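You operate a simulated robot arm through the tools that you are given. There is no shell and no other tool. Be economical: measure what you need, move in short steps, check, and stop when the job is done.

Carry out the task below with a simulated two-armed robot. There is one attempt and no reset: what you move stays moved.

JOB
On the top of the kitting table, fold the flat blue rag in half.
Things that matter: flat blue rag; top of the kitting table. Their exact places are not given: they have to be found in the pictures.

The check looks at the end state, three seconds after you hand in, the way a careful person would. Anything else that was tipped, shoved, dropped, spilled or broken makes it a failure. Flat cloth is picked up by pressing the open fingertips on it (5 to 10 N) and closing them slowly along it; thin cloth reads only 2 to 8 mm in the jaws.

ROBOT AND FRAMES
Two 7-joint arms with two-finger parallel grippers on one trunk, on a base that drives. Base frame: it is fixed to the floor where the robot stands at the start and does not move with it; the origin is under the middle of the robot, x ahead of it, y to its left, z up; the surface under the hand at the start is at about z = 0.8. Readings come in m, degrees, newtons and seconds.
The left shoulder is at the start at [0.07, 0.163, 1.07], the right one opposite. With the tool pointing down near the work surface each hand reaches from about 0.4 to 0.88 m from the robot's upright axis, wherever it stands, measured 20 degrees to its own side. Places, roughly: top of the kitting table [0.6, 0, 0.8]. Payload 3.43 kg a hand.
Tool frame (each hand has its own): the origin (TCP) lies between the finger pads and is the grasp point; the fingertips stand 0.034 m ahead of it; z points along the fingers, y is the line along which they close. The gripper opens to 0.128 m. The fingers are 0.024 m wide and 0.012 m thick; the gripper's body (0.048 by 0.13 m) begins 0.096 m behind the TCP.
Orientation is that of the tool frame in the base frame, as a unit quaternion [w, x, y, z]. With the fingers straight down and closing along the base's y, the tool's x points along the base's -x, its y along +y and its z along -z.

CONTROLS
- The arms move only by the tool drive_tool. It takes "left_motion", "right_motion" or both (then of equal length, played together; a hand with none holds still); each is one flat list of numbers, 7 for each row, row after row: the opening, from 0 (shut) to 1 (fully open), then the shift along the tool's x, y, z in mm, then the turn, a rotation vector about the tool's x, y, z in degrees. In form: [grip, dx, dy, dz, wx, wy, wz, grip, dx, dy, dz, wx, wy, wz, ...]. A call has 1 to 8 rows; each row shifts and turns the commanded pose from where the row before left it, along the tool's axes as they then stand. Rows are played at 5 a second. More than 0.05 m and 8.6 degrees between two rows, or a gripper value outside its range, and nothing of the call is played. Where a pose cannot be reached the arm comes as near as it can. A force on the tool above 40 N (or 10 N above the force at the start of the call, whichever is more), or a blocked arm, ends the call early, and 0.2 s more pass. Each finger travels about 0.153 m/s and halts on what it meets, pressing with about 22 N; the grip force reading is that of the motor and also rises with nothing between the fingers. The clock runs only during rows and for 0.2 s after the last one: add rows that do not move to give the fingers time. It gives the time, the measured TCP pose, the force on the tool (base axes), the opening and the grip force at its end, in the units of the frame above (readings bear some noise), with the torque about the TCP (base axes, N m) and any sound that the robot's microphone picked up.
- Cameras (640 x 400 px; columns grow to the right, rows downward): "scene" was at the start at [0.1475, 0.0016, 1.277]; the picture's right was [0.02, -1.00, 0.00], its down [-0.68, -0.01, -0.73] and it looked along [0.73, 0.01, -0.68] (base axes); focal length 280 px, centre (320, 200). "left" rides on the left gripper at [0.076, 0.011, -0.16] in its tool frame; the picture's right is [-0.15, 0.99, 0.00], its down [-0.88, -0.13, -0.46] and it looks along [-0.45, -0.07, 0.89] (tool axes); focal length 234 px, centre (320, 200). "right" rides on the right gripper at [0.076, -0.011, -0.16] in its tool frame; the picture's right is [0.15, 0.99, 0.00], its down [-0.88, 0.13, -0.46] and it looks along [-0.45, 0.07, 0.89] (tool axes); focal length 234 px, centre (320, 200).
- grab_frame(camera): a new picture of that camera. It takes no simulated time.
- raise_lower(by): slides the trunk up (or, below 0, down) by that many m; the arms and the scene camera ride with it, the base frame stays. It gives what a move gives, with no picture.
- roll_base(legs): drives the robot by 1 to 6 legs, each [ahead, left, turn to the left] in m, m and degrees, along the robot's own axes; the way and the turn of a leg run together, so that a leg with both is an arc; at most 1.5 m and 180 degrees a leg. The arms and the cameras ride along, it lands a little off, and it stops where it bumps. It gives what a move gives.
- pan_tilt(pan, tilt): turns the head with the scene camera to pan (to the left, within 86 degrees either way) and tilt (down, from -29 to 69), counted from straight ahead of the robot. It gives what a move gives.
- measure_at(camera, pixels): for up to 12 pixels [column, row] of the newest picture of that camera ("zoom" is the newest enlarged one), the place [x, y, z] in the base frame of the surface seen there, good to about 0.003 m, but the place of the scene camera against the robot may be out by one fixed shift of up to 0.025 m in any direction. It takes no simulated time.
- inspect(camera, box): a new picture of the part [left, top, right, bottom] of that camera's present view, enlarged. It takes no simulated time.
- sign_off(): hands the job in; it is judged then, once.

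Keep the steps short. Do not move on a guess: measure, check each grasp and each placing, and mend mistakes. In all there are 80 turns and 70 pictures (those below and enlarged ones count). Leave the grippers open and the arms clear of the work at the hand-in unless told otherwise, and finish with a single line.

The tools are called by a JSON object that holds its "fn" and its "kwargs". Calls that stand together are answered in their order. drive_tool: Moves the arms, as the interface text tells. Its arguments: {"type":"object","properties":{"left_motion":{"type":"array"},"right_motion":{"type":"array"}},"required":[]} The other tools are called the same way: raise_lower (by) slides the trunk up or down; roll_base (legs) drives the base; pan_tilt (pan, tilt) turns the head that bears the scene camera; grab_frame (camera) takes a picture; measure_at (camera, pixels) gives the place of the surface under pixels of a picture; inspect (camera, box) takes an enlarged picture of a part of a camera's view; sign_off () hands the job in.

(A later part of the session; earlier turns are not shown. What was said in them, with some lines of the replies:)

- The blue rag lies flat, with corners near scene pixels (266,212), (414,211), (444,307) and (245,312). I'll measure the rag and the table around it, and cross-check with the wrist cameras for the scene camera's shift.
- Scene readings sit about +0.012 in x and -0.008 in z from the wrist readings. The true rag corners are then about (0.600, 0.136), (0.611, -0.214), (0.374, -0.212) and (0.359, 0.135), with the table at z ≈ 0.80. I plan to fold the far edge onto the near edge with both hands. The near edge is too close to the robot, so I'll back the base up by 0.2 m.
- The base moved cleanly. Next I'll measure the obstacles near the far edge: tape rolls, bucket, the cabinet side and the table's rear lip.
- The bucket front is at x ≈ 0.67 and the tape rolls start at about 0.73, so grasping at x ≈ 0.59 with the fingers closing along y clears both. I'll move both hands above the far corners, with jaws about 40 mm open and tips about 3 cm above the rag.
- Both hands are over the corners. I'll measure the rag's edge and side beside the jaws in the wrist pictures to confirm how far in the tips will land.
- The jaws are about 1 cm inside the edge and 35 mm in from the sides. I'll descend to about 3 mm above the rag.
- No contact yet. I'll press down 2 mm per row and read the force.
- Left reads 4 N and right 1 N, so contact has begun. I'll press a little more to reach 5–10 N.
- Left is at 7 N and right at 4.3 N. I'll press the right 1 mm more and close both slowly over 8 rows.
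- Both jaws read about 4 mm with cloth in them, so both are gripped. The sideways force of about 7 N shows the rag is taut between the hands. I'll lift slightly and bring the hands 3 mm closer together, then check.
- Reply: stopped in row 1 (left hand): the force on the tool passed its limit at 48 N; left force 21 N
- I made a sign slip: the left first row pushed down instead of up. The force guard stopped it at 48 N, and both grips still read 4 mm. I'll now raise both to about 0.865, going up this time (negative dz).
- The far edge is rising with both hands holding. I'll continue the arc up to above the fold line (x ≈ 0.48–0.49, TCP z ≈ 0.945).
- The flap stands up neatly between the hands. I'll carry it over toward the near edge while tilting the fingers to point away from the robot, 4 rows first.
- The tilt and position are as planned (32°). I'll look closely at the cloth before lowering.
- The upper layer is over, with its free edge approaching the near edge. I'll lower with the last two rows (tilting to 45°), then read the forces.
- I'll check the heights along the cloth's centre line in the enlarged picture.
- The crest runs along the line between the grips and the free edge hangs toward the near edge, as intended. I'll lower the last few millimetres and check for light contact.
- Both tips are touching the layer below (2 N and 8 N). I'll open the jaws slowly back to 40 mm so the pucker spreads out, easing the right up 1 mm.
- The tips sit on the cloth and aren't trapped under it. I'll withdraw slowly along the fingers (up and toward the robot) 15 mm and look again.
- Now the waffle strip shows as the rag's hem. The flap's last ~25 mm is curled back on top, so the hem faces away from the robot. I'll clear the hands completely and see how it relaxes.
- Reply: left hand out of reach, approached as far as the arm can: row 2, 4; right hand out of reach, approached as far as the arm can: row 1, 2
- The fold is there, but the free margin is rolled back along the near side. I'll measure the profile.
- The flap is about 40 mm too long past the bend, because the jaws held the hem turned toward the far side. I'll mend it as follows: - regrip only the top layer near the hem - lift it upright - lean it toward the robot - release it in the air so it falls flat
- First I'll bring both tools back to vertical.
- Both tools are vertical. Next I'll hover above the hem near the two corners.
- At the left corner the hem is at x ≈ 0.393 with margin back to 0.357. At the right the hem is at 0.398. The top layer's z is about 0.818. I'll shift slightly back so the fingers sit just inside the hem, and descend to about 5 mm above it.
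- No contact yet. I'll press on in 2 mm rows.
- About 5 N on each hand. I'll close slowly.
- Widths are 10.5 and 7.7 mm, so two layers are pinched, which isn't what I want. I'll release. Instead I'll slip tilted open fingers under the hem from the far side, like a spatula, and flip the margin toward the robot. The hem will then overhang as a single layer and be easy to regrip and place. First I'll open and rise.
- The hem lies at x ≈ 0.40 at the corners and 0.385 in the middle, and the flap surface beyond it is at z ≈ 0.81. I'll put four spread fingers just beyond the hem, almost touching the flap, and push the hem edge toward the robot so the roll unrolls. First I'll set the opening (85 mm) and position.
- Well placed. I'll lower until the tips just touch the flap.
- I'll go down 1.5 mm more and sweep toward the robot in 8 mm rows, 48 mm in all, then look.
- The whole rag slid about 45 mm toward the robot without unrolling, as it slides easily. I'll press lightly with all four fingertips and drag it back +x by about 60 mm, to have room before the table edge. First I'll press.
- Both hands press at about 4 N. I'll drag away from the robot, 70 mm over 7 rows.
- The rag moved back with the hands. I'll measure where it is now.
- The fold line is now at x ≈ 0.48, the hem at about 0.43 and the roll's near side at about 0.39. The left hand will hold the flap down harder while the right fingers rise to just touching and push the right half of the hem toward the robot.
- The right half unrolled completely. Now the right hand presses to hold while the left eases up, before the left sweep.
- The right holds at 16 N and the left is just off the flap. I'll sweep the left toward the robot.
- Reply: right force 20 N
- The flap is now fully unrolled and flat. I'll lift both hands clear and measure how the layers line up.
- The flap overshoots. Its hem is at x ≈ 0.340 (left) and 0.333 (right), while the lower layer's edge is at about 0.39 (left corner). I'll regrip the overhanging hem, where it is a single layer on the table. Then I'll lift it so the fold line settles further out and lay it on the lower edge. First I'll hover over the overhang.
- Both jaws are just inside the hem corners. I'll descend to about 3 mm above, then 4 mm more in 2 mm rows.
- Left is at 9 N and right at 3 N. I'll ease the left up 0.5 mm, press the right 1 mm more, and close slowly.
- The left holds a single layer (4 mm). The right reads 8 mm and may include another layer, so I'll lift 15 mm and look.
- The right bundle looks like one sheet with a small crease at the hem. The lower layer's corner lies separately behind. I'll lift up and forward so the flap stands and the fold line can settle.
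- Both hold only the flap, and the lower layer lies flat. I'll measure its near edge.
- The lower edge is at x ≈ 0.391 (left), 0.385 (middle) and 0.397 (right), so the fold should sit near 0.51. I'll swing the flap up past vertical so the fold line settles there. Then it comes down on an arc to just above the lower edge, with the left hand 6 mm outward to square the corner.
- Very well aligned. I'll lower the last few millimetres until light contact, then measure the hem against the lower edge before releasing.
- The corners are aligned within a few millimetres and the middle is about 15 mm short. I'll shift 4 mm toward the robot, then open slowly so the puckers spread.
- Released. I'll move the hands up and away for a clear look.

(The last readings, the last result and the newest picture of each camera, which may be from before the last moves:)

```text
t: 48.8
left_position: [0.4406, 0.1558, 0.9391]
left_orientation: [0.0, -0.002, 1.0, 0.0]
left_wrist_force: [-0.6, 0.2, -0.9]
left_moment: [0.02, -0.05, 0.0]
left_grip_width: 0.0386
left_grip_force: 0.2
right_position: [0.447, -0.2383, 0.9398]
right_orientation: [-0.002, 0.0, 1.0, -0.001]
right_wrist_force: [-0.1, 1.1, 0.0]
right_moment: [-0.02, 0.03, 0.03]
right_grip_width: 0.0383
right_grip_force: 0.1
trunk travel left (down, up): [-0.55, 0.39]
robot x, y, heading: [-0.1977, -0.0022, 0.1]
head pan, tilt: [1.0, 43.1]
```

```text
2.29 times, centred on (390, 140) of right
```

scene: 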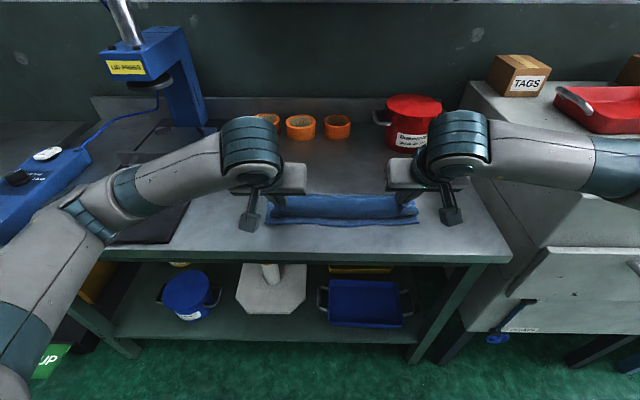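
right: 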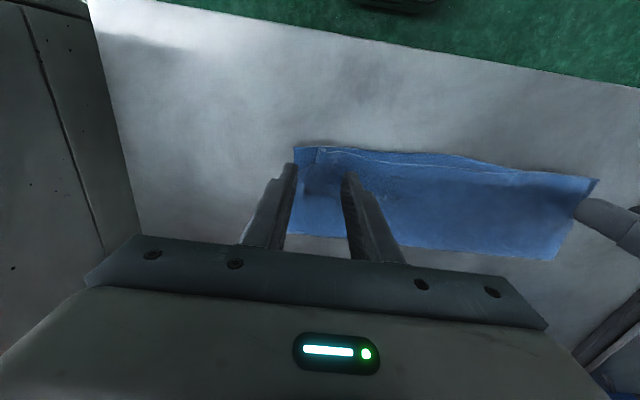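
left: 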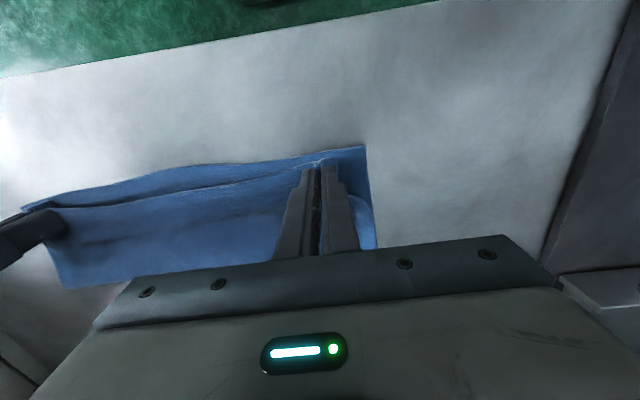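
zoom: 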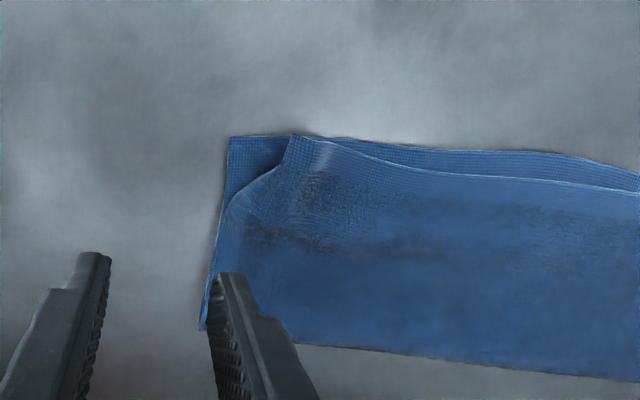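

The fold is good, but the right flap corner is tucked under and the left flap corner is pulled in about 2 cm. I'll measure the details before mending.

{"fn": "measure_at", "kwargs": {"camera": "zoom", "pixels": [[232, 138], [292, 140], [300, 160], [235, 210], [260, 190], [400, 180], [400, 160], [330, 155], [330, 200], [420, 250]]}}

{"fn": "measure_at", "kwargs": {"camera": "scene", "pixels": [[345, 215]]}}

{"fn": "inspect", "kwargs": {"camera": "left", "box": [140, 60, 400, 220]}}

```text
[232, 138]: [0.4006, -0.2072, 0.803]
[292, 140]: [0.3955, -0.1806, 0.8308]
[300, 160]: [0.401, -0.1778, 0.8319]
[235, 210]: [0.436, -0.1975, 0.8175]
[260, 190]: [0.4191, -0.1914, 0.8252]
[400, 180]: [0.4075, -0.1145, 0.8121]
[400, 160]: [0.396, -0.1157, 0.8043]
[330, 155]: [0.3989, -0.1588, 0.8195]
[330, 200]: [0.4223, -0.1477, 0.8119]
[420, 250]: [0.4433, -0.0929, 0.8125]
```

```text
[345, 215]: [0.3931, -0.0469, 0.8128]
```

```text
2.46 times, centred on (270, 140) of left
```

zoom: 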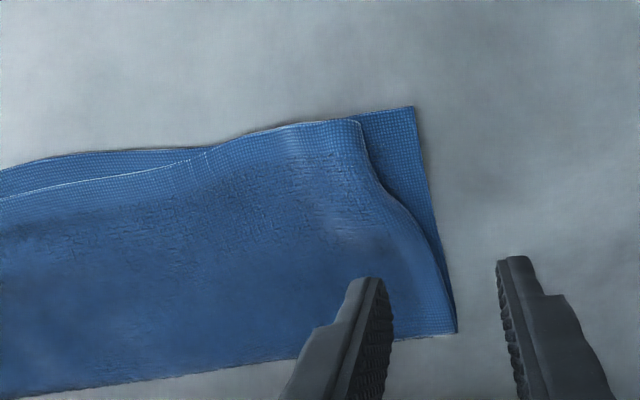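

At the right corner the cloth stands as a ridge (z ≈ 0.831) with the corner tucked beneath it. I'll pinch just that ridge crest from above without pressing the layers, lift it so the corner hangs free, and lay it back outward.

{"fn": "drive_tool", "kwargs": {"right_motion": [0.4, 12, 18, 25, 0, 0, 0, 0.4, 12, 18, 30, 0, 0, 0, 0.4, 12, 18, 25, 0, 0, 0, 0.4, 0, 0, 8, 0, 0, 0, 0.4, 0, 0, 0, 0, 0, 0]}}

{"fn": "inspect", "kwargs": {"camera": "right", "box": [230, 100, 430, 240]}}

```text
t: 50.0
left_position: [0.4399, 0.1559, 0.9373]
left_orientation: [-0.002, -0.002, 1.0, 0.0]
left_wrist_force: [0.8, 0.2, -0.2]
left_moment: [0.01, -0.01, 0.01]
left_grip_width: 0.0386
left_grip_force: 0.0
right_position: [0.4112, -0.1826, 0.8505]
right_orientation: [-0.001, -0.001, 1.0, -0.001]
right_wrist_force: [-0.7, -0.5, -0.9]
right_moment: [0.02, 0.01, 0.0]
right_grip_width: 0.0514
right_grip_force: 0.2
trunk travel left (down, up): [-0.55, 0.39]
robot x, y, heading: [-0.1988, 0.0002, 0.1]
head pan, tilt: [1.0, 43.1]
```

```text
2.86 times, centred on (330, 170) of right
```

zoom: 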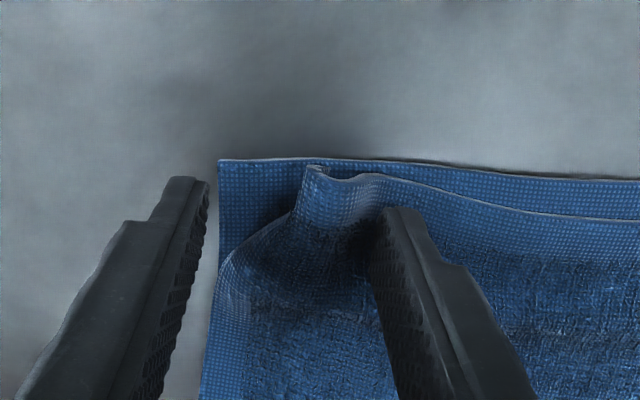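

The ridge is between the fingers and there is no contact with the lower layer. I'll close slowly and lift 45 mm.

{"fn": "drive_tool", "kwargs": {"right_motion": [0.3, 0, 0, 0, 0, 0, 0, 0.2, 0, 0, 0, 0, 0, 0, 0.1, 0, 0, 0, 0, 0, 0, 0, 0, 0, 0, 0, 0, 0, 0, 0, 0, 0, 0, 0, 0, 0, 0, 0, -15, 0, 0, 0, 0, 0, 0, -30, 0, 0, 0, 0, 0, 0, 0, 0, 0, 0]}}

{"fn": "inspect", "kwargs": {"camera": "scene", "box": [300, 150, 440, 240]}}

{"fn": "inspect", "kwargs": {"camera": "right", "box": [230, 100, 430, 240]}}

```text
t: 51.8
left_position: [0.4413, 0.1554, 0.9394]
left_orientation: [-0.001, -0.002, 1.0, 0.001]
left_wrist_force: [0.9, 1.1, 0.0]
left_moment: [0.0, 0.02, 0.03]
left_grip_width: 0.0384
left_grip_force: 0.1
right_position: [0.4121, -0.184, 0.8955]
right_orientation: [-0.001, 0.0, 1.0, 0.0]
right_wrist_force: [0.1, -0.5, 1.0]
right_moment: [0.02, 0.04, 0.02]
right_grip_width: 0.0069
right_grip_force: 21.8
trunk travel left (down, up): [-0.55, 0.39]
robot x, y, heading: [-0.2014, -0.0046, 0.1]
head pan, tilt: [1.0, 43.1]
```

```text
4.44 times, centred on (370, 195) of scene
```

zoom: 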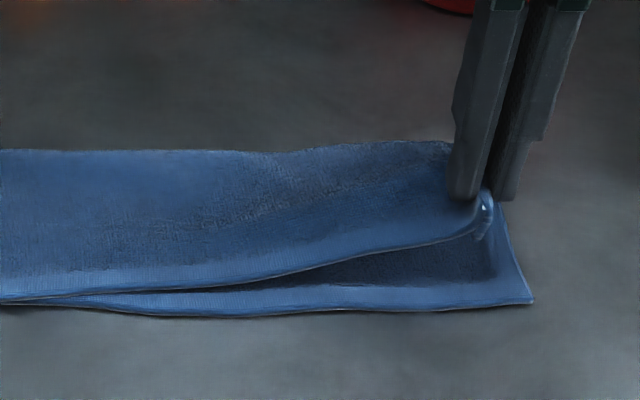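

```text
2.86 times, centred on (330, 170) of right
```

zoom: 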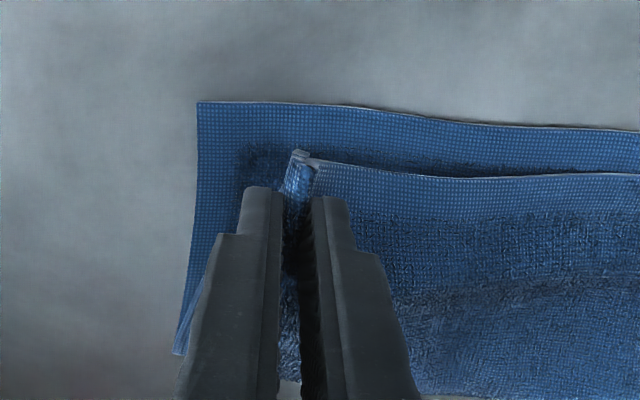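

The right corner is lifted free, with the corner tip hanging below the pinch. I'll raise it a bit more, shift it slightly outward, and release in the air so it drops open.

{"fn": "drive_tool", "kwargs": {"right_motion": [0, -12, -5, -10, 0, 0, 0, 0, -10, -5, -10, 0, 0, 0, 0, 0, 0, 0, 0, 0, 0, 0.5, 0, 0, 0, 0, 0, 0, 0.7, 0, 0, 0, 0, 0, 0, 0.7, 0, 0, -30, 0, 0, 0, 0.7, -20, -20, -20, 0, 0, 0, 0.7, 0, 0, 0, 0, 0, 0]}}

{"fn": "inspect", "kwargs": {"camera": "scene", "box": [250, 160, 420, 240]}}

```text
t: 53.6
left_position: [0.4404, 0.1559, 0.9381]
left_orientation: [-0.001, -0.002, 1.0, 0.0]
left_wrist_force: [0.1, -0.6, 0.2]
left_moment: [0.0, -0.01, -0.01]
left_grip_width: 0.0381
left_grip_force: 0.0
right_position: [0.4527, -0.2127, 0.9654]
right_orientation: [-0.001, 0.0, 1.0, 0.0]
right_wrist_force: [0.8, 0.5, 0.0]
right_moment: [-0.01, -0.01, -0.01]
right_grip_width: 0.0893
right_grip_force: 0.0
trunk travel left (down, up): [-0.55, 0.39]
robot x, y, heading: [-0.2021, 0.0004, 0.0]
head pan, tilt: [1.0, 43.1]
```

```text
3.76 times, centred on (335, 200) of scene
```

zoom: 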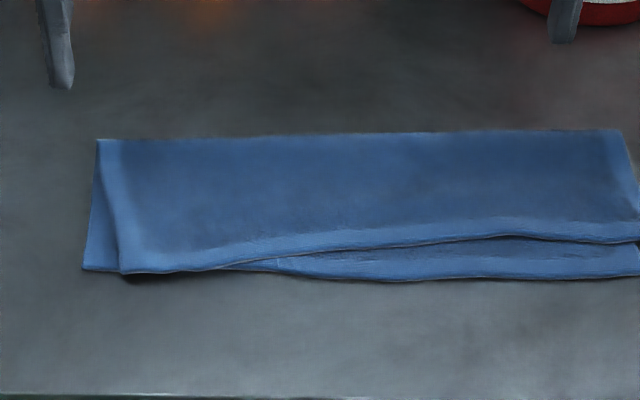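

The corner dropped open cleanly. I'll take a wider look and measure.

{"fn": "inspect", "kwargs": {"camera": "scene", "box": [255, 160, 445, 250]}}

{"fn": "measure_at", "kwargs": {"camera": "zoom", "pixels": [[72, 258], [108, 263], [90, 140], [200, 255], [300, 240], [300, 267], [440, 235], [440, 270], [570, 240], [575, 270], [545, 130], [320, 132]]}}

```text
3.37 times, centred on (350, 205) of scene
```

zoom: 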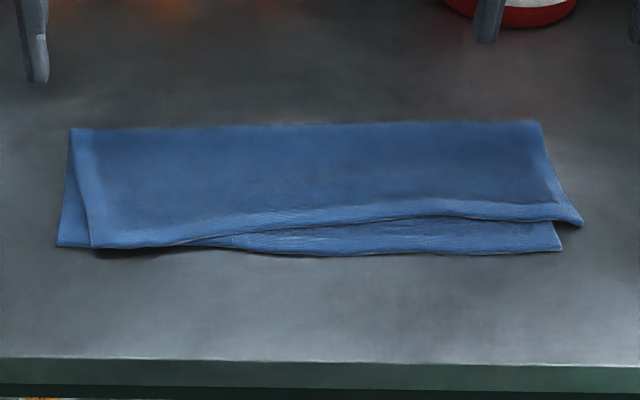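

```text
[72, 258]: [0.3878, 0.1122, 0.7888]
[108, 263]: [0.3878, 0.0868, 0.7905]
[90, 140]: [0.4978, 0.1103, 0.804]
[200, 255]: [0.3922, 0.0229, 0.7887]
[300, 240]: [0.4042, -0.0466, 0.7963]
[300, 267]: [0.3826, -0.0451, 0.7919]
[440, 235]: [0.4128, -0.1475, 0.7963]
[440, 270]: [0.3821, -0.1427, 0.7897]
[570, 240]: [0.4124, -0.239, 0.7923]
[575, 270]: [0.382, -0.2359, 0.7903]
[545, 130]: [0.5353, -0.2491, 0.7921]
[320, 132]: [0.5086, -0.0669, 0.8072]
```

{"fn": "measure_at", "kwargs": {"camera": "zoom", "pixels": [[60, 242], [94, 244], [74, 132], [200, 236], [300, 216], [300, 252], [440, 212], [440, 248], [579, 222], [558, 247], [538, 125], [320, 127]]}}

```text
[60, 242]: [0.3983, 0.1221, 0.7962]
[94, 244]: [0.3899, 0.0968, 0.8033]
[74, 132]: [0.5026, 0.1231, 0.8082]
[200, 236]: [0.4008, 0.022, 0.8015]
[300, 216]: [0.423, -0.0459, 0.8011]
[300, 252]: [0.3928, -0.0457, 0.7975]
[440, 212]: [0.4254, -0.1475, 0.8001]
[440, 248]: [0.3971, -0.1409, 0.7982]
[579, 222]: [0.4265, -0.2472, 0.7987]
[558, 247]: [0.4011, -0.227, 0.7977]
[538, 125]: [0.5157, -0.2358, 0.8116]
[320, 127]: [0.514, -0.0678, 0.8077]
```

Now the flap's right corner overhangs about 20 mm sideways and is about 25 mm short of the lower edge, while the left corner is about 25 mm inset. The overhanging right corner is a single layer. I'll pinch its edge, then lift, pull it to the lower corner and set it down. First I'll hover over it.

{"fn": "drive_tool", "kwargs": {"right_motion": [0.4, 8.2, -10.8, 36.5, 0, 0, 0, 0.17, 8.2, -10.8, 36.5, 0, 0, 0, 0.17, 8.2, -10.8, 36.5, 0, 0, 0, 0.17, 0, 0, 0, 0, 0, 0]}}

{"fn": "grab_frame", "kwargs": {"camera": "right"}}

{"fn": "measure_at", "kwargs": {"camera": "right", "pixels": [[320, 165], [320, 172], [300, 165], [330, 165], [310, 150]]}}

```text
t: 54.6
left_position: [0.4408, 0.1562, 0.9386]
left_orientation: [0.0, -0.001, 1.0, 0.0]
left_wrist_force: [0.1, -1.1, -0.1]
left_moment: [-0.05, 0.03, 0.0]
left_grip_width: 0.0385
left_grip_force: 0.0
right_position: [0.4281, -0.2462, 0.8581]
right_orientation: [-0.001, 0.001, 1.0, -0.001]
right_wrist_force: [-0.6, 0.3, -0.2]
right_moment: [-0.03, -0.03, 0.03]
right_grip_width: 0.0217
right_grip_force: 0.0
trunk travel left (down, up): [-0.55, 0.39]
robot x, y, heading: [-0.1992, 0.0048, 0.1]
head pan, tilt: [1.0, 43.1]
```

```text
9 pictures are left
```

right: 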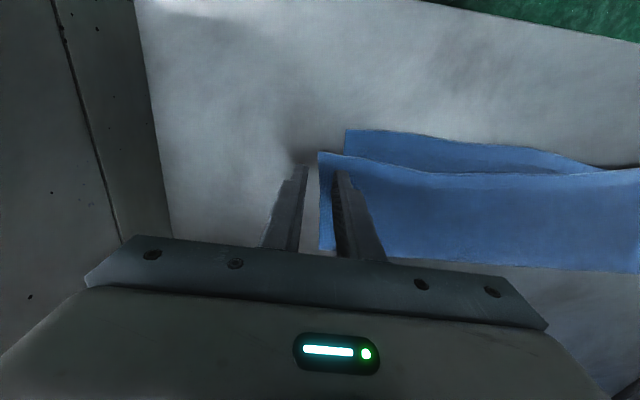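

```text
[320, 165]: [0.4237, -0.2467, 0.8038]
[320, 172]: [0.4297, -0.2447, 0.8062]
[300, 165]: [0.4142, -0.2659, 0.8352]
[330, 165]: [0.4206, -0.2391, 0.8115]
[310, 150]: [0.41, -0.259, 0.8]
```

The flap's edge (y ≈ -0.246) lies between the fingers, with the inner finger over the cloth and the outer over bare table. I'll descend until light contact.

{"fn": "drive_tool", "kwargs": {"right_motion": [0.17, 0, 0, 12, 0, 0, 0, 0.17, 0, 0, 3, 0, 0, 0, 0.17, 0, 0, 2, 0, 0, 0, 0.17, 0, 0, 1, 0, 0, 0, 0.17, 0, 0, 0, 0, 0, 0]}}

```text
t: 55.8
left_position: [0.4401, 0.1561, 0.9393]
left_orientation: [0.0, -0.001, 1.0, 0.0]
left_wrist_force: [0.1, -0.4, -0.8]
left_moment: [0.01, -0.03, 0.0]
left_grip_width: 0.0385
left_grip_force: 0.1
right_position: [0.4281, -0.246, 0.8402]
right_orientation: [-0.001, 0.0, 1.0, -0.001]
right_wrist_force: [-0.2, -1.2, 6.1]
right_moment: [0.1, -0.02, 0.0]
right_grip_width: 0.0211
right_grip_force: 0.1
trunk travel left (down, up): [-0.55, 0.39]
robot x, y, heading: [-0.1993, -0.0026, 0.2]
head pan, tilt: [1.0, 43.1]
```

The inner finger presses at 6 N. I'll close slowly, then lift 25 mm and look.

{"fn": "drive_tool", "kwargs": {"right_motion": [0.14, 0, 0, 0, 0, 0, 0, 0.1, 0, 0, 0, 0, 0, 0, 0.06, 0, 0, 0, 0, 0, 0, 0.02, 0, 0, 0, 0, 0, 0, 0, 0, 0, 0, 0, 0, 0, 0, 0, 0, 0, 0, 0, 0, 0, 0, 0, -10, 0, 0, 0, 0, 0, 0, -15, 0, 0, 0]}}

{"fn": "inspect", "kwargs": {"camera": "scene", "box": [255, 160, 445, 250]}}

```text
t: 57.6
left_position: [0.4406, 0.1555, 0.9387]
left_orientation: [0.001, -0.002, 1.0, 0.0]
left_wrist_force: [-0.9, 0.4, -0.6]
left_moment: [-0.04, 0.03, -0.03]
left_grip_width: 0.0384
left_grip_force: 0.1
right_position: [0.4278, -0.2445, 0.8649]
right_orientation: [-0.002, -0.001, 1.0, -0.001]
right_wrist_force: [-0.4, -0.4, 0.0]
right_moment: [-0.04, -0.02, 0.01]
right_grip_width: 0.0
right_grip_force: 22.2
trunk travel left (down, up): [-0.55, 0.39]
robot x, y, heading: [-0.1997, -0.0011, 0.1]
head pan, tilt: [1.0, 43.1]
```

```text
3.37 times, centred on (350, 205) of scene
```

zoom: 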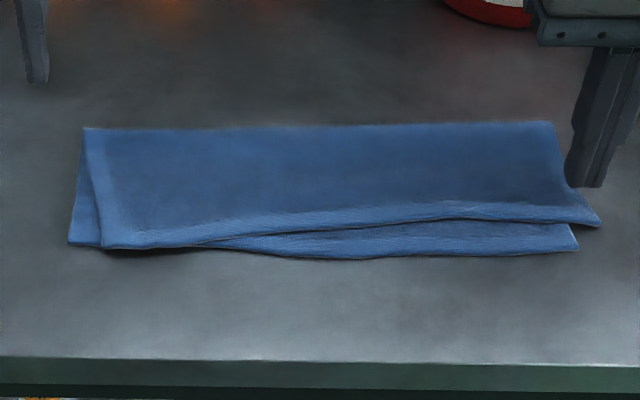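

The pinch slipped (0 mm) and the rag only shifted a few millimetres sideways. I'll measure the right corner again and retry a little further inboard, with both fingertips on the flap.

{"fn": "measure_at", "kwargs": {"camera": "zoom", "pixels": [[597, 225], [578, 250], [572, 190], [560, 217], [546, 124], [480, 215], [480, 205], [70, 242], [102, 245], [540, 200]]}}

```text
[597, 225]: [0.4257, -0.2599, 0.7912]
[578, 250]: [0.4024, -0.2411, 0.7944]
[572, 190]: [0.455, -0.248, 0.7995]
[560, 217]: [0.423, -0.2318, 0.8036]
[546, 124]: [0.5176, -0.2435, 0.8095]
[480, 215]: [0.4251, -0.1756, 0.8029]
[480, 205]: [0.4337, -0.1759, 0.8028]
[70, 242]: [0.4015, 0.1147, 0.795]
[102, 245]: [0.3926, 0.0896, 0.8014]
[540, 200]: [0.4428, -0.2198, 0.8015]
```

{"fn": "drive_tool", "kwargs": {"right_motion": [0.2, 0, 16.5, 0, 0, 0, 0, 0.2, 0, 0, 0, 0, 0, 0, 0.2, 0, 0, 14, 0, 0, 0, 0.2, 0, 0, 5, 0, 0, 0, 0.2, 0, 0, 2, 0, 0, 0, 0.2, 0, 0, 2, 0, 0, 0, 0.2, 0, 0, 0, 0, 0, 0]}}

```text
t: 59.2
left_position: [0.439, 0.1558, 0.9382]
left_orientation: [0.0, -0.003, 1.0, 0.001]
left_wrist_force: [-0.1, 0.0, -0.2]
left_moment: [0.01, 0.0, 0.0]
left_grip_width: 0.0384
left_grip_force: 0.1
right_position: [0.4277, -0.2293, 0.8418]
right_orientation: [-0.001, 0.0, 1.0, -0.001]
right_wrist_force: [0.1, -0.4, 2.8]
right_moment: [0.06, 0.01, 0.01]
right_grip_width: 0.0255
right_grip_force: 0.0
trunk travel left (down, up): [-0.55, 0.39]
robot x, y, heading: [-0.2051, 0.0007, 0.4]
head pan, tilt: [1.0, 43.1]
```

Contact is mostly on the inner finger. I'll press 2.5 mm more so the outer tip reaches the overhanging layer.

{"fn": "drive_tool", "kwargs": {"right_motion": [0.2, 0, 0, 1.5, 0, 0, 0, 0.2, 0, 0, 1.5, 0, 0, 0, 0.2, 0, 0, 0, 0, 0, 0]}}

```text
t: 60.0
left_position: [0.4384, 0.1568, 0.9394]
left_orientation: [0.0, -0.001, 1.0, 0.0]
left_wrist_force: [0.2, 0.2, -1.5]
left_moment: [0.0, 0.01, 0.0]
left_grip_width: 0.0383
left_grip_force: 0.0
right_position: [0.4283, -0.2294, 0.8386]
right_orientation: [0.0, 0.0, 1.0, -0.001]
right_wrist_force: [2.0, -1.0, 12.9]
right_moment: [0.16, -0.09, -0.04]
right_grip_width: 0.0247
right_grip_force: 0.1
trunk travel left (down, up): [-0.55, 0.39]
robot x, y, heading: [-0.1977, 0.0023, 0.1]
head pan, tilt: [1.0, 43.1]
```

The right presses at 13 N. I'll ease 0.7 mm and close slowly, reading the width before any lift.

{"fn": "drive_tool", "kwargs": {"right_motion": [0.2, 0, 0, -0.7, 0, 0, 0, 0.16, 0, 0, 0, 0, 0, 0, 0.12, 0, 0, 0, 0, 0, 0, 0.08, 0, 0, 0, 0, 0, 0, 0.04, 0, 0, 0, 0, 0, 0, 0, 0, 0, 0, 0, 0, 0, 0, 0, 0, 0, 0, 0, 0]}}

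{"fn": "inspect", "kwargs": {"camera": "right", "box": [230, 100, 430, 240]}}

```text
t: 61.6
left_position: [0.439, 0.1569, 0.9401]
left_orientation: [-0.001, -0.002, 1.0, 0.0]
left_wrist_force: [0.5, 0.1, 0.4]
left_moment: [0.01, 0.01, 0.02]
left_grip_width: 0.0384
left_grip_force: 0.0
right_position: [0.4272, -0.2279, 0.8409]
right_orientation: [-0.001, -0.001, 1.0, -0.001]
right_wrist_force: [0.3, 1.1, 12.8]
right_moment: [0.09, 0.03, -0.03]
right_grip_width: 0.0041
right_grip_force: 22.8
trunk travel left (down, up): [-0.55, 0.39]
robot x, y, heading: [-0.2, 0.0018, 0.2]
head pan, tilt: [1.0, 43.1]
```

```text
2.86 times, centred on (330, 170) of right
```

zoom: 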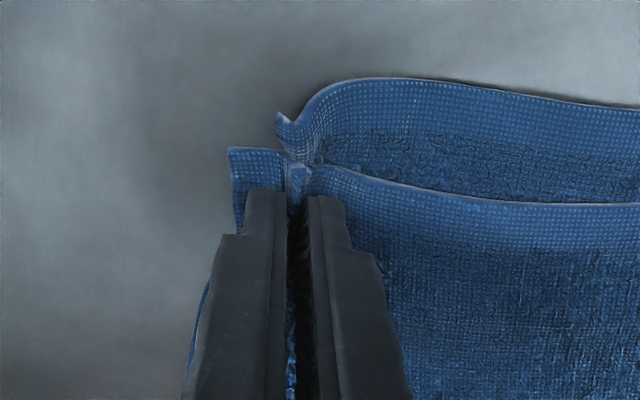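

Width is 4 mm, so one layer is pinched. The lower corner got slightly rumpled by the squeeze. I'll lift 35 mm and check whether the lower layer stays down.

{"fn": "drive_tool", "kwargs": {"right_motion": [0, 0, 0, -10, 0, 0, 0, 0, 0, 0, -15, 0, 0, 0, 0, 0, 0, -15, 0, 0, 0, 0, 0, 0, 0, 0, 0, 0]}}

{"fn": "inspect", "kwargs": {"camera": "scene", "box": [255, 160, 445, 250]}}

```text
t: 62.6
left_position: [0.4404, 0.1553, 0.9385]
left_orientation: [-0.001, -0.001, 1.0, -0.001]
left_wrist_force: [0.9, 0.6, -0.5]
left_moment: [-0.01, -0.01, -0.02]
left_grip_width: 0.0384
left_grip_force: 0.1
right_position: [0.4277, -0.2297, 0.8783]
right_orientation: [-0.002, -0.001, 1.0, -0.001]
right_wrist_force: [1.3, 0.4, 0.4]
right_moment: [0.0, -0.03, 0.02]
right_grip_width: 0.004
right_grip_force: 21.6
trunk travel left (down, up): [-0.55, 0.39]
robot x, y, heading: [-0.2001, -0.0007, 0.1]
head pan, tilt: [1.0, 43.1]
```

```text
3.37 times, centred on (350, 205) of scene
```

zoom: 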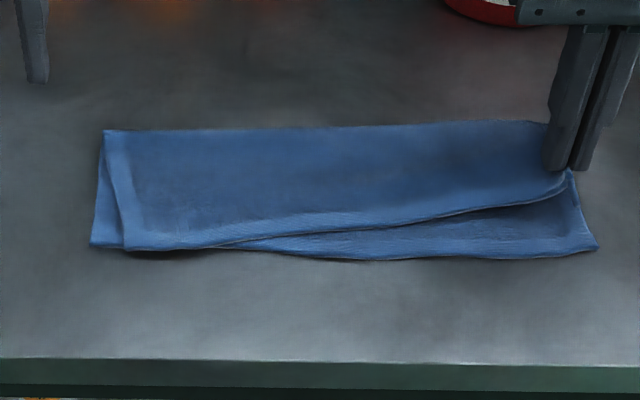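

Only the flap corner is lifted, and the lower layer is flat. I'll measure the lower corners for the target.

{"fn": "measure_at", "kwargs": {"camera": "zoom", "pixels": [[594, 247], [530, 255], [92, 243], [126, 246], [106, 133], [400, 258], [570, 178], [530, 124]]}}

```text
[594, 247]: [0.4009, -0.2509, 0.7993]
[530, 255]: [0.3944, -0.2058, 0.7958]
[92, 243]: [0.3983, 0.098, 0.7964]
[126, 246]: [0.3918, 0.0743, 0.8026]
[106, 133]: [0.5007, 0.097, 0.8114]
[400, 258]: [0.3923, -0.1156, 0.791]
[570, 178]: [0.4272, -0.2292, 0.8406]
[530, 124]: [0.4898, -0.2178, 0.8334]
```

The lower right corner is at about (0.389, -0.251). I'll carry the flap corner toward the robot by 27 mm and inward 8 mm, lower it, then open slowly and rise.

{"fn": "drive_tool", "kwargs": {"right_motion": [0, 10, 4, 5, 0, 0, 0, 0, 10, 4, 9, 0, 0, 0, 0, 7, 0, 10, 0, 0, 0, 0, 0, 0, 8, 0, 0, 0, 0.06, 0, 0, 1, 0, 0, 0, 0.12, 0, 0, 0, 0, 0, 0, 0.2, 0, 0, 0, 0, 0, 0, 0.22, 0, 0, -6, 0, 0, 0]}}

{"fn": "drive_tool", "kwargs": {"right_motion": [0.22, 0, 0, -10, 0, 0, 0, 0.22, 0, 0, -30, 0, 0, 0, 0.22, -30, 0, -30, 0, 0, 0, 0.22, 0, 0, 0, 0, 0, 0]}}

{"fn": "inspect", "kwargs": {"camera": "scene", "box": [255, 160, 445, 250]}}

```text
t: 64.4
left_position: [0.4403, 0.1554, 0.9385]
left_orientation: [0.0, -0.002, 1.0, 0.0]
left_wrist_force: [0.1, 0.1, -0.5]
left_moment: [-0.02, -0.02, 0.0]
left_grip_width: 0.0385
left_grip_force: 0.0
right_position: [0.4009, -0.2209, 0.851]
right_orientation: [-0.001, -0.001, 1.0, -0.001]
right_wrist_force: [0.3, 0.9, 0.7]
right_moment: [0.01, 0.0, -0.03]
right_grip_width: 0.0281
right_grip_force: 0.1
trunk travel left (down, up): [-0.55, 0.39]
robot x, y, heading: [-0.2002, -0.0, -0.2]
head pan, tilt: [1.0, 43.1]
```

```text
t: 65.4
left_position: [0.4397, 0.156, 0.9389]
left_orientation: [0.0, -0.001, 1.0, -0.001]
left_wrist_force: [0.4, -0.5, -0.5]
left_moment: [0.02, -0.01, -0.02]
left_grip_width: 0.0385
left_grip_force: 0.0
right_position: [0.4298, -0.2207, 0.922]
right_orientation: [0.0, -0.002, 1.0, -0.001]
right_wrist_force: [-1.5, 0.9, -0.9]
right_moment: [0.01, 0.0, 0.0]
right_grip_width: 0.0281
right_grip_force: 0.0
trunk travel left (down, up): [-0.55, 0.39]
robot x, y, heading: [-0.2014, -0.0028, 0.3]
head pan, tilt: [1.0, 43.1]
```

```text
3.37 times, centred on (350, 205) of scene
```

zoom: 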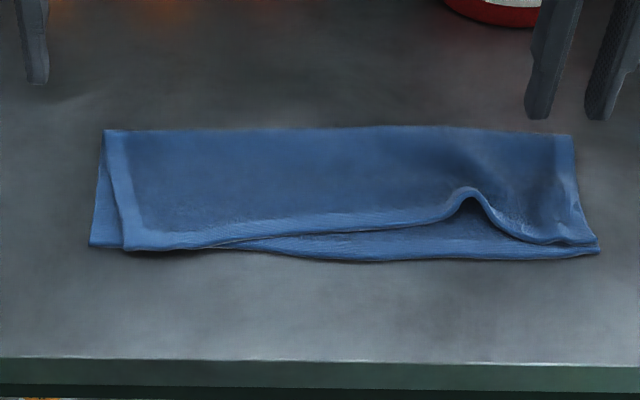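

The right corner is now square on the lower one. What remains is a slack ridge near y ≈ -0.165, matching the left corner's inset. I'll pin the right corner with the right fingertips, press the flap near its left corner with the left fingertips, and drag it outward to pull the ridge out. First I'll position both just above the cloth.

{"fn": "drive_tool", "kwargs": {"left_motion": [0.3, 9.5, -30.3, 22.3, 0, 0, 0, 0.3, 9.5, -30.3, 22.3, 0, 0, 0, 0.3, 9.5, -30.3, 22.3, 0, 0, 0, 0.3, 9.5, -30.3, 20, 0, 0, 0, 0.3, 0, 0, 0, 0, 0, 0], "right_motion": [0.22, 11.5, 3, 24, 0, 0, 0, 0.22, 11.5, 3, 24, 0, 0, 0, 0.22, 0, 0, 22, 0, 0, 0, 0.22, 0, 0, 4, 0, 0, 0, 0.22, 0, 0, 0, 0, 0, 0]}}

```text
t: 66.6
left_position: [0.4032, 0.0328, 0.8529]
left_orientation: [0.0, -0.001, 1.0, 0.0]
left_wrist_force: [0.5, 0.2, -0.3]
left_moment: [-0.01, -0.03, 0.03]
left_grip_width: 0.0385
left_grip_force: 0.1
right_position: [0.4073, -0.2153, 0.8467]
right_orientation: [-0.001, -0.001, 1.0, -0.001]
right_wrist_force: [-0.3, 0.0, 0.7]
right_moment: [-0.02, 0.01, -0.03]
right_grip_width: 0.0283
right_grip_force: 0.1
trunk travel left (down, up): [-0.55, 0.39]
robot x, y, heading: [-0.1965, 0.001, 0.1]
head pan, tilt: [1.0, 43.1]
```

Both are near contact. I'll press the right firmly and the left gently.

{"fn": "drive_tool", "kwargs": {"left_motion": [0.3, 0, 0, 4, 0, 0, 0, 0.3, 0, 0, 3, 0, 0, 0, 0.3, 0, 0, 2, 0, 0, 0, 0.3, 0, 0, 2, 0, 0, 0, 0.3, 0, 0, 0, 0, 0, 0], "right_motion": [0.22, 0, 0, 2, 0, 0, 0, 0.22, 0, 0, 2, 0, 0, 0, 0.22, 0, 0, 2, 0, 0, 0, 0.22, 0, 0, 2, 0, 0, 0, 0.22, 0, 0, 0, 0, 0, 0]}}

```text
t: 67.8
left_position: [0.4015, 0.0346, 0.841]
left_orientation: [0.001, -0.003, 1.0, 0.0]
left_wrist_force: [0.5, -0.1, 4.7]
left_moment: [0.0, -0.02, -0.02]
left_grip_width: 0.0382
left_grip_force: 0.0
right_position: [0.4074, -0.2161, 0.8396]
right_orientation: [0.0, 0.0, 1.0, 0.0]
right_wrist_force: [0.0, -0.1, 10.2]
right_moment: [-0.07, -0.05, 0.02]
right_grip_width: 0.0282
right_grip_force: 0.1
trunk travel left (down, up): [-0.55, 0.39]
robot x, y, heading: [-0.2018, 0.0022, 0.3]
head pan, tilt: [1.0, 43.1]
```

The right pins at 10 N and the left presses at 4.7 N. I'll drag the left outward 24 mm in 4 mm rows, and 6 mm away from the robot.

{"fn": "drive_tool", "kwargs": {"left_motion": [0.3, -1, 4, 0, 0, 0, 0, 0.3, -1, 4, 0, 0, 0, 0, 0.3, -1, 4, 0, 0, 0, 0, 0.3, -1, 4, 0, 0, 0, 0, 0.3, -1, 4, 0, 0, 0, 0, 0.3, -1, 4, 0, 0, 0, 0, 0.3, 0, 0, 0, 0, 0, 0]}}

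{"fn": "inspect", "kwargs": {"camera": "scene", "box": [255, 160, 445, 250]}}

```text
t: 69.4
left_position: [0.4066, 0.0583, 0.8413]
left_orientation: [0.0, -0.001, 1.0, -0.001]
left_wrist_force: [-0.7, -5.1, 4.0]
left_moment: [-0.17, 0.0, 0.0]
left_grip_width: 0.0385
left_grip_force: 0.1
right_position: [0.4081, -0.2135, 0.8396]
right_orientation: [0.0, -0.001, 1.0, 0.0]
right_wrist_force: [0.9, 3.0, 10.8]
right_moment: [0.13, -0.06, 0.03]
right_grip_width: 0.0286
right_grip_force: 0.2
trunk travel left (down, up): [-0.55, 0.39]
robot x, y, heading: [-0.1967, -0.0004, -0.0]
head pan, tilt: [1.0, 43.1]
```

```text
3.37 times, centred on (350, 205) of scene
5 turns are left
```

zoom: 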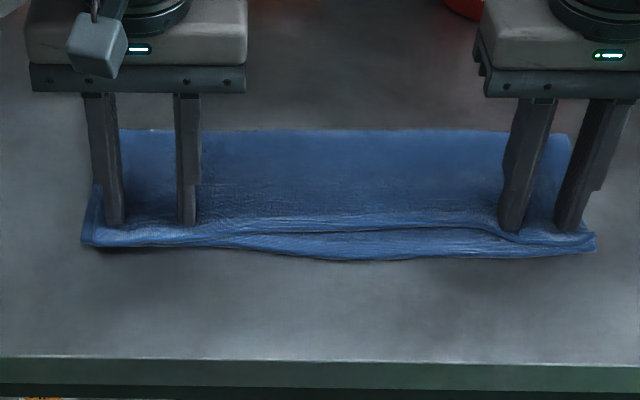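

The ridge is gone and both corners line up. With 5 turns left, I'll lift both hands straight up, open the grippers and move clear.

{"fn": "drive_tool", "kwargs": {"left_motion": [0.3, 0, 0, -4, 0, 0, 0, 0.3, 0, 0, -20, 0, 0, 0, 0.3, 0, 0, -40, 0, 0, 0, 0.6, 0, 25, -30, 0, 0, 0, 1, 0, 35, -20, 0, 0, 0, 1, 0, 35, 0, 0, 0, 0, 1, 0, 0, 0, 0, 0, 0], "right_motion": [0.22, 0, 0, -4, 0, 0, 0, 0.22, 0, 0, -20, 0, 0, 0, 0.22, 0, 0, -40, 0, 0, 0, 0.6, 0, -15, -30, 0, 0, 0, 1, 0, -20, -20, 0, 0, 0, 1, 0, 0, 0, 0, 0, 0, 1, 0, 0, 0, 0, 0, 0]}}

{"fn": "grab_frame", "kwargs": {"camera": "scene"}}

```text
t: 71.0
left_position: [0.4075, 0.152, 0.9559]
left_orientation: [0.0, -0.002, 1.0, 0.001]
left_wrist_force: [-0.6, -0.2, 0.3]
left_moment: [-0.02, -0.01, 0.02]
left_grip_width: 0.1283
left_grip_force: 0.0
right_position: [0.4079, -0.2509, 0.9538]
right_orientation: [-0.001, 0.0, 1.0, 0.0]
right_wrist_force: [0.1, -0.3, -0.2]
right_moment: [0.03, -0.01, 0.0]
right_grip_width: 0.128
right_grip_force: 0.0
trunk travel left (down, up): [-0.55, 0.39]
robot x, y, heading: [-0.1976, 0.004, 0.0]
head pan, tilt: [1.0, 43.1]
```

```text
3 pictures are left
4 turns are left
```

scene: 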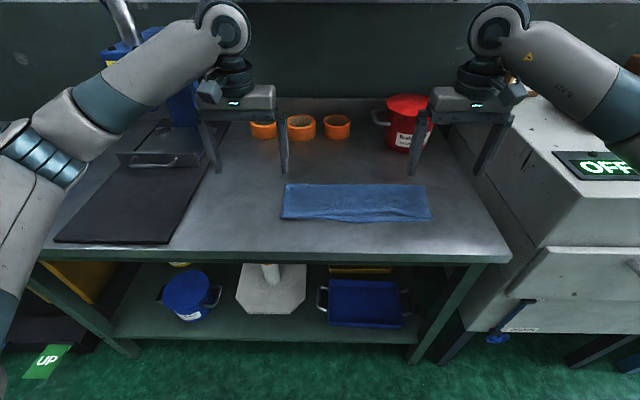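

The rag is a neat half-fold on the table, nothing else has moved, and the grippers are open and clear. I'm handing in.

{"fn": "sign_off", "kwargs": {}}

```text
The job is handed in.
```

The blue rag is folded in half on the kitting table with its corners lined up within about a centimetre by eye, nothing else was disturbed, and both grippers are open and clear.
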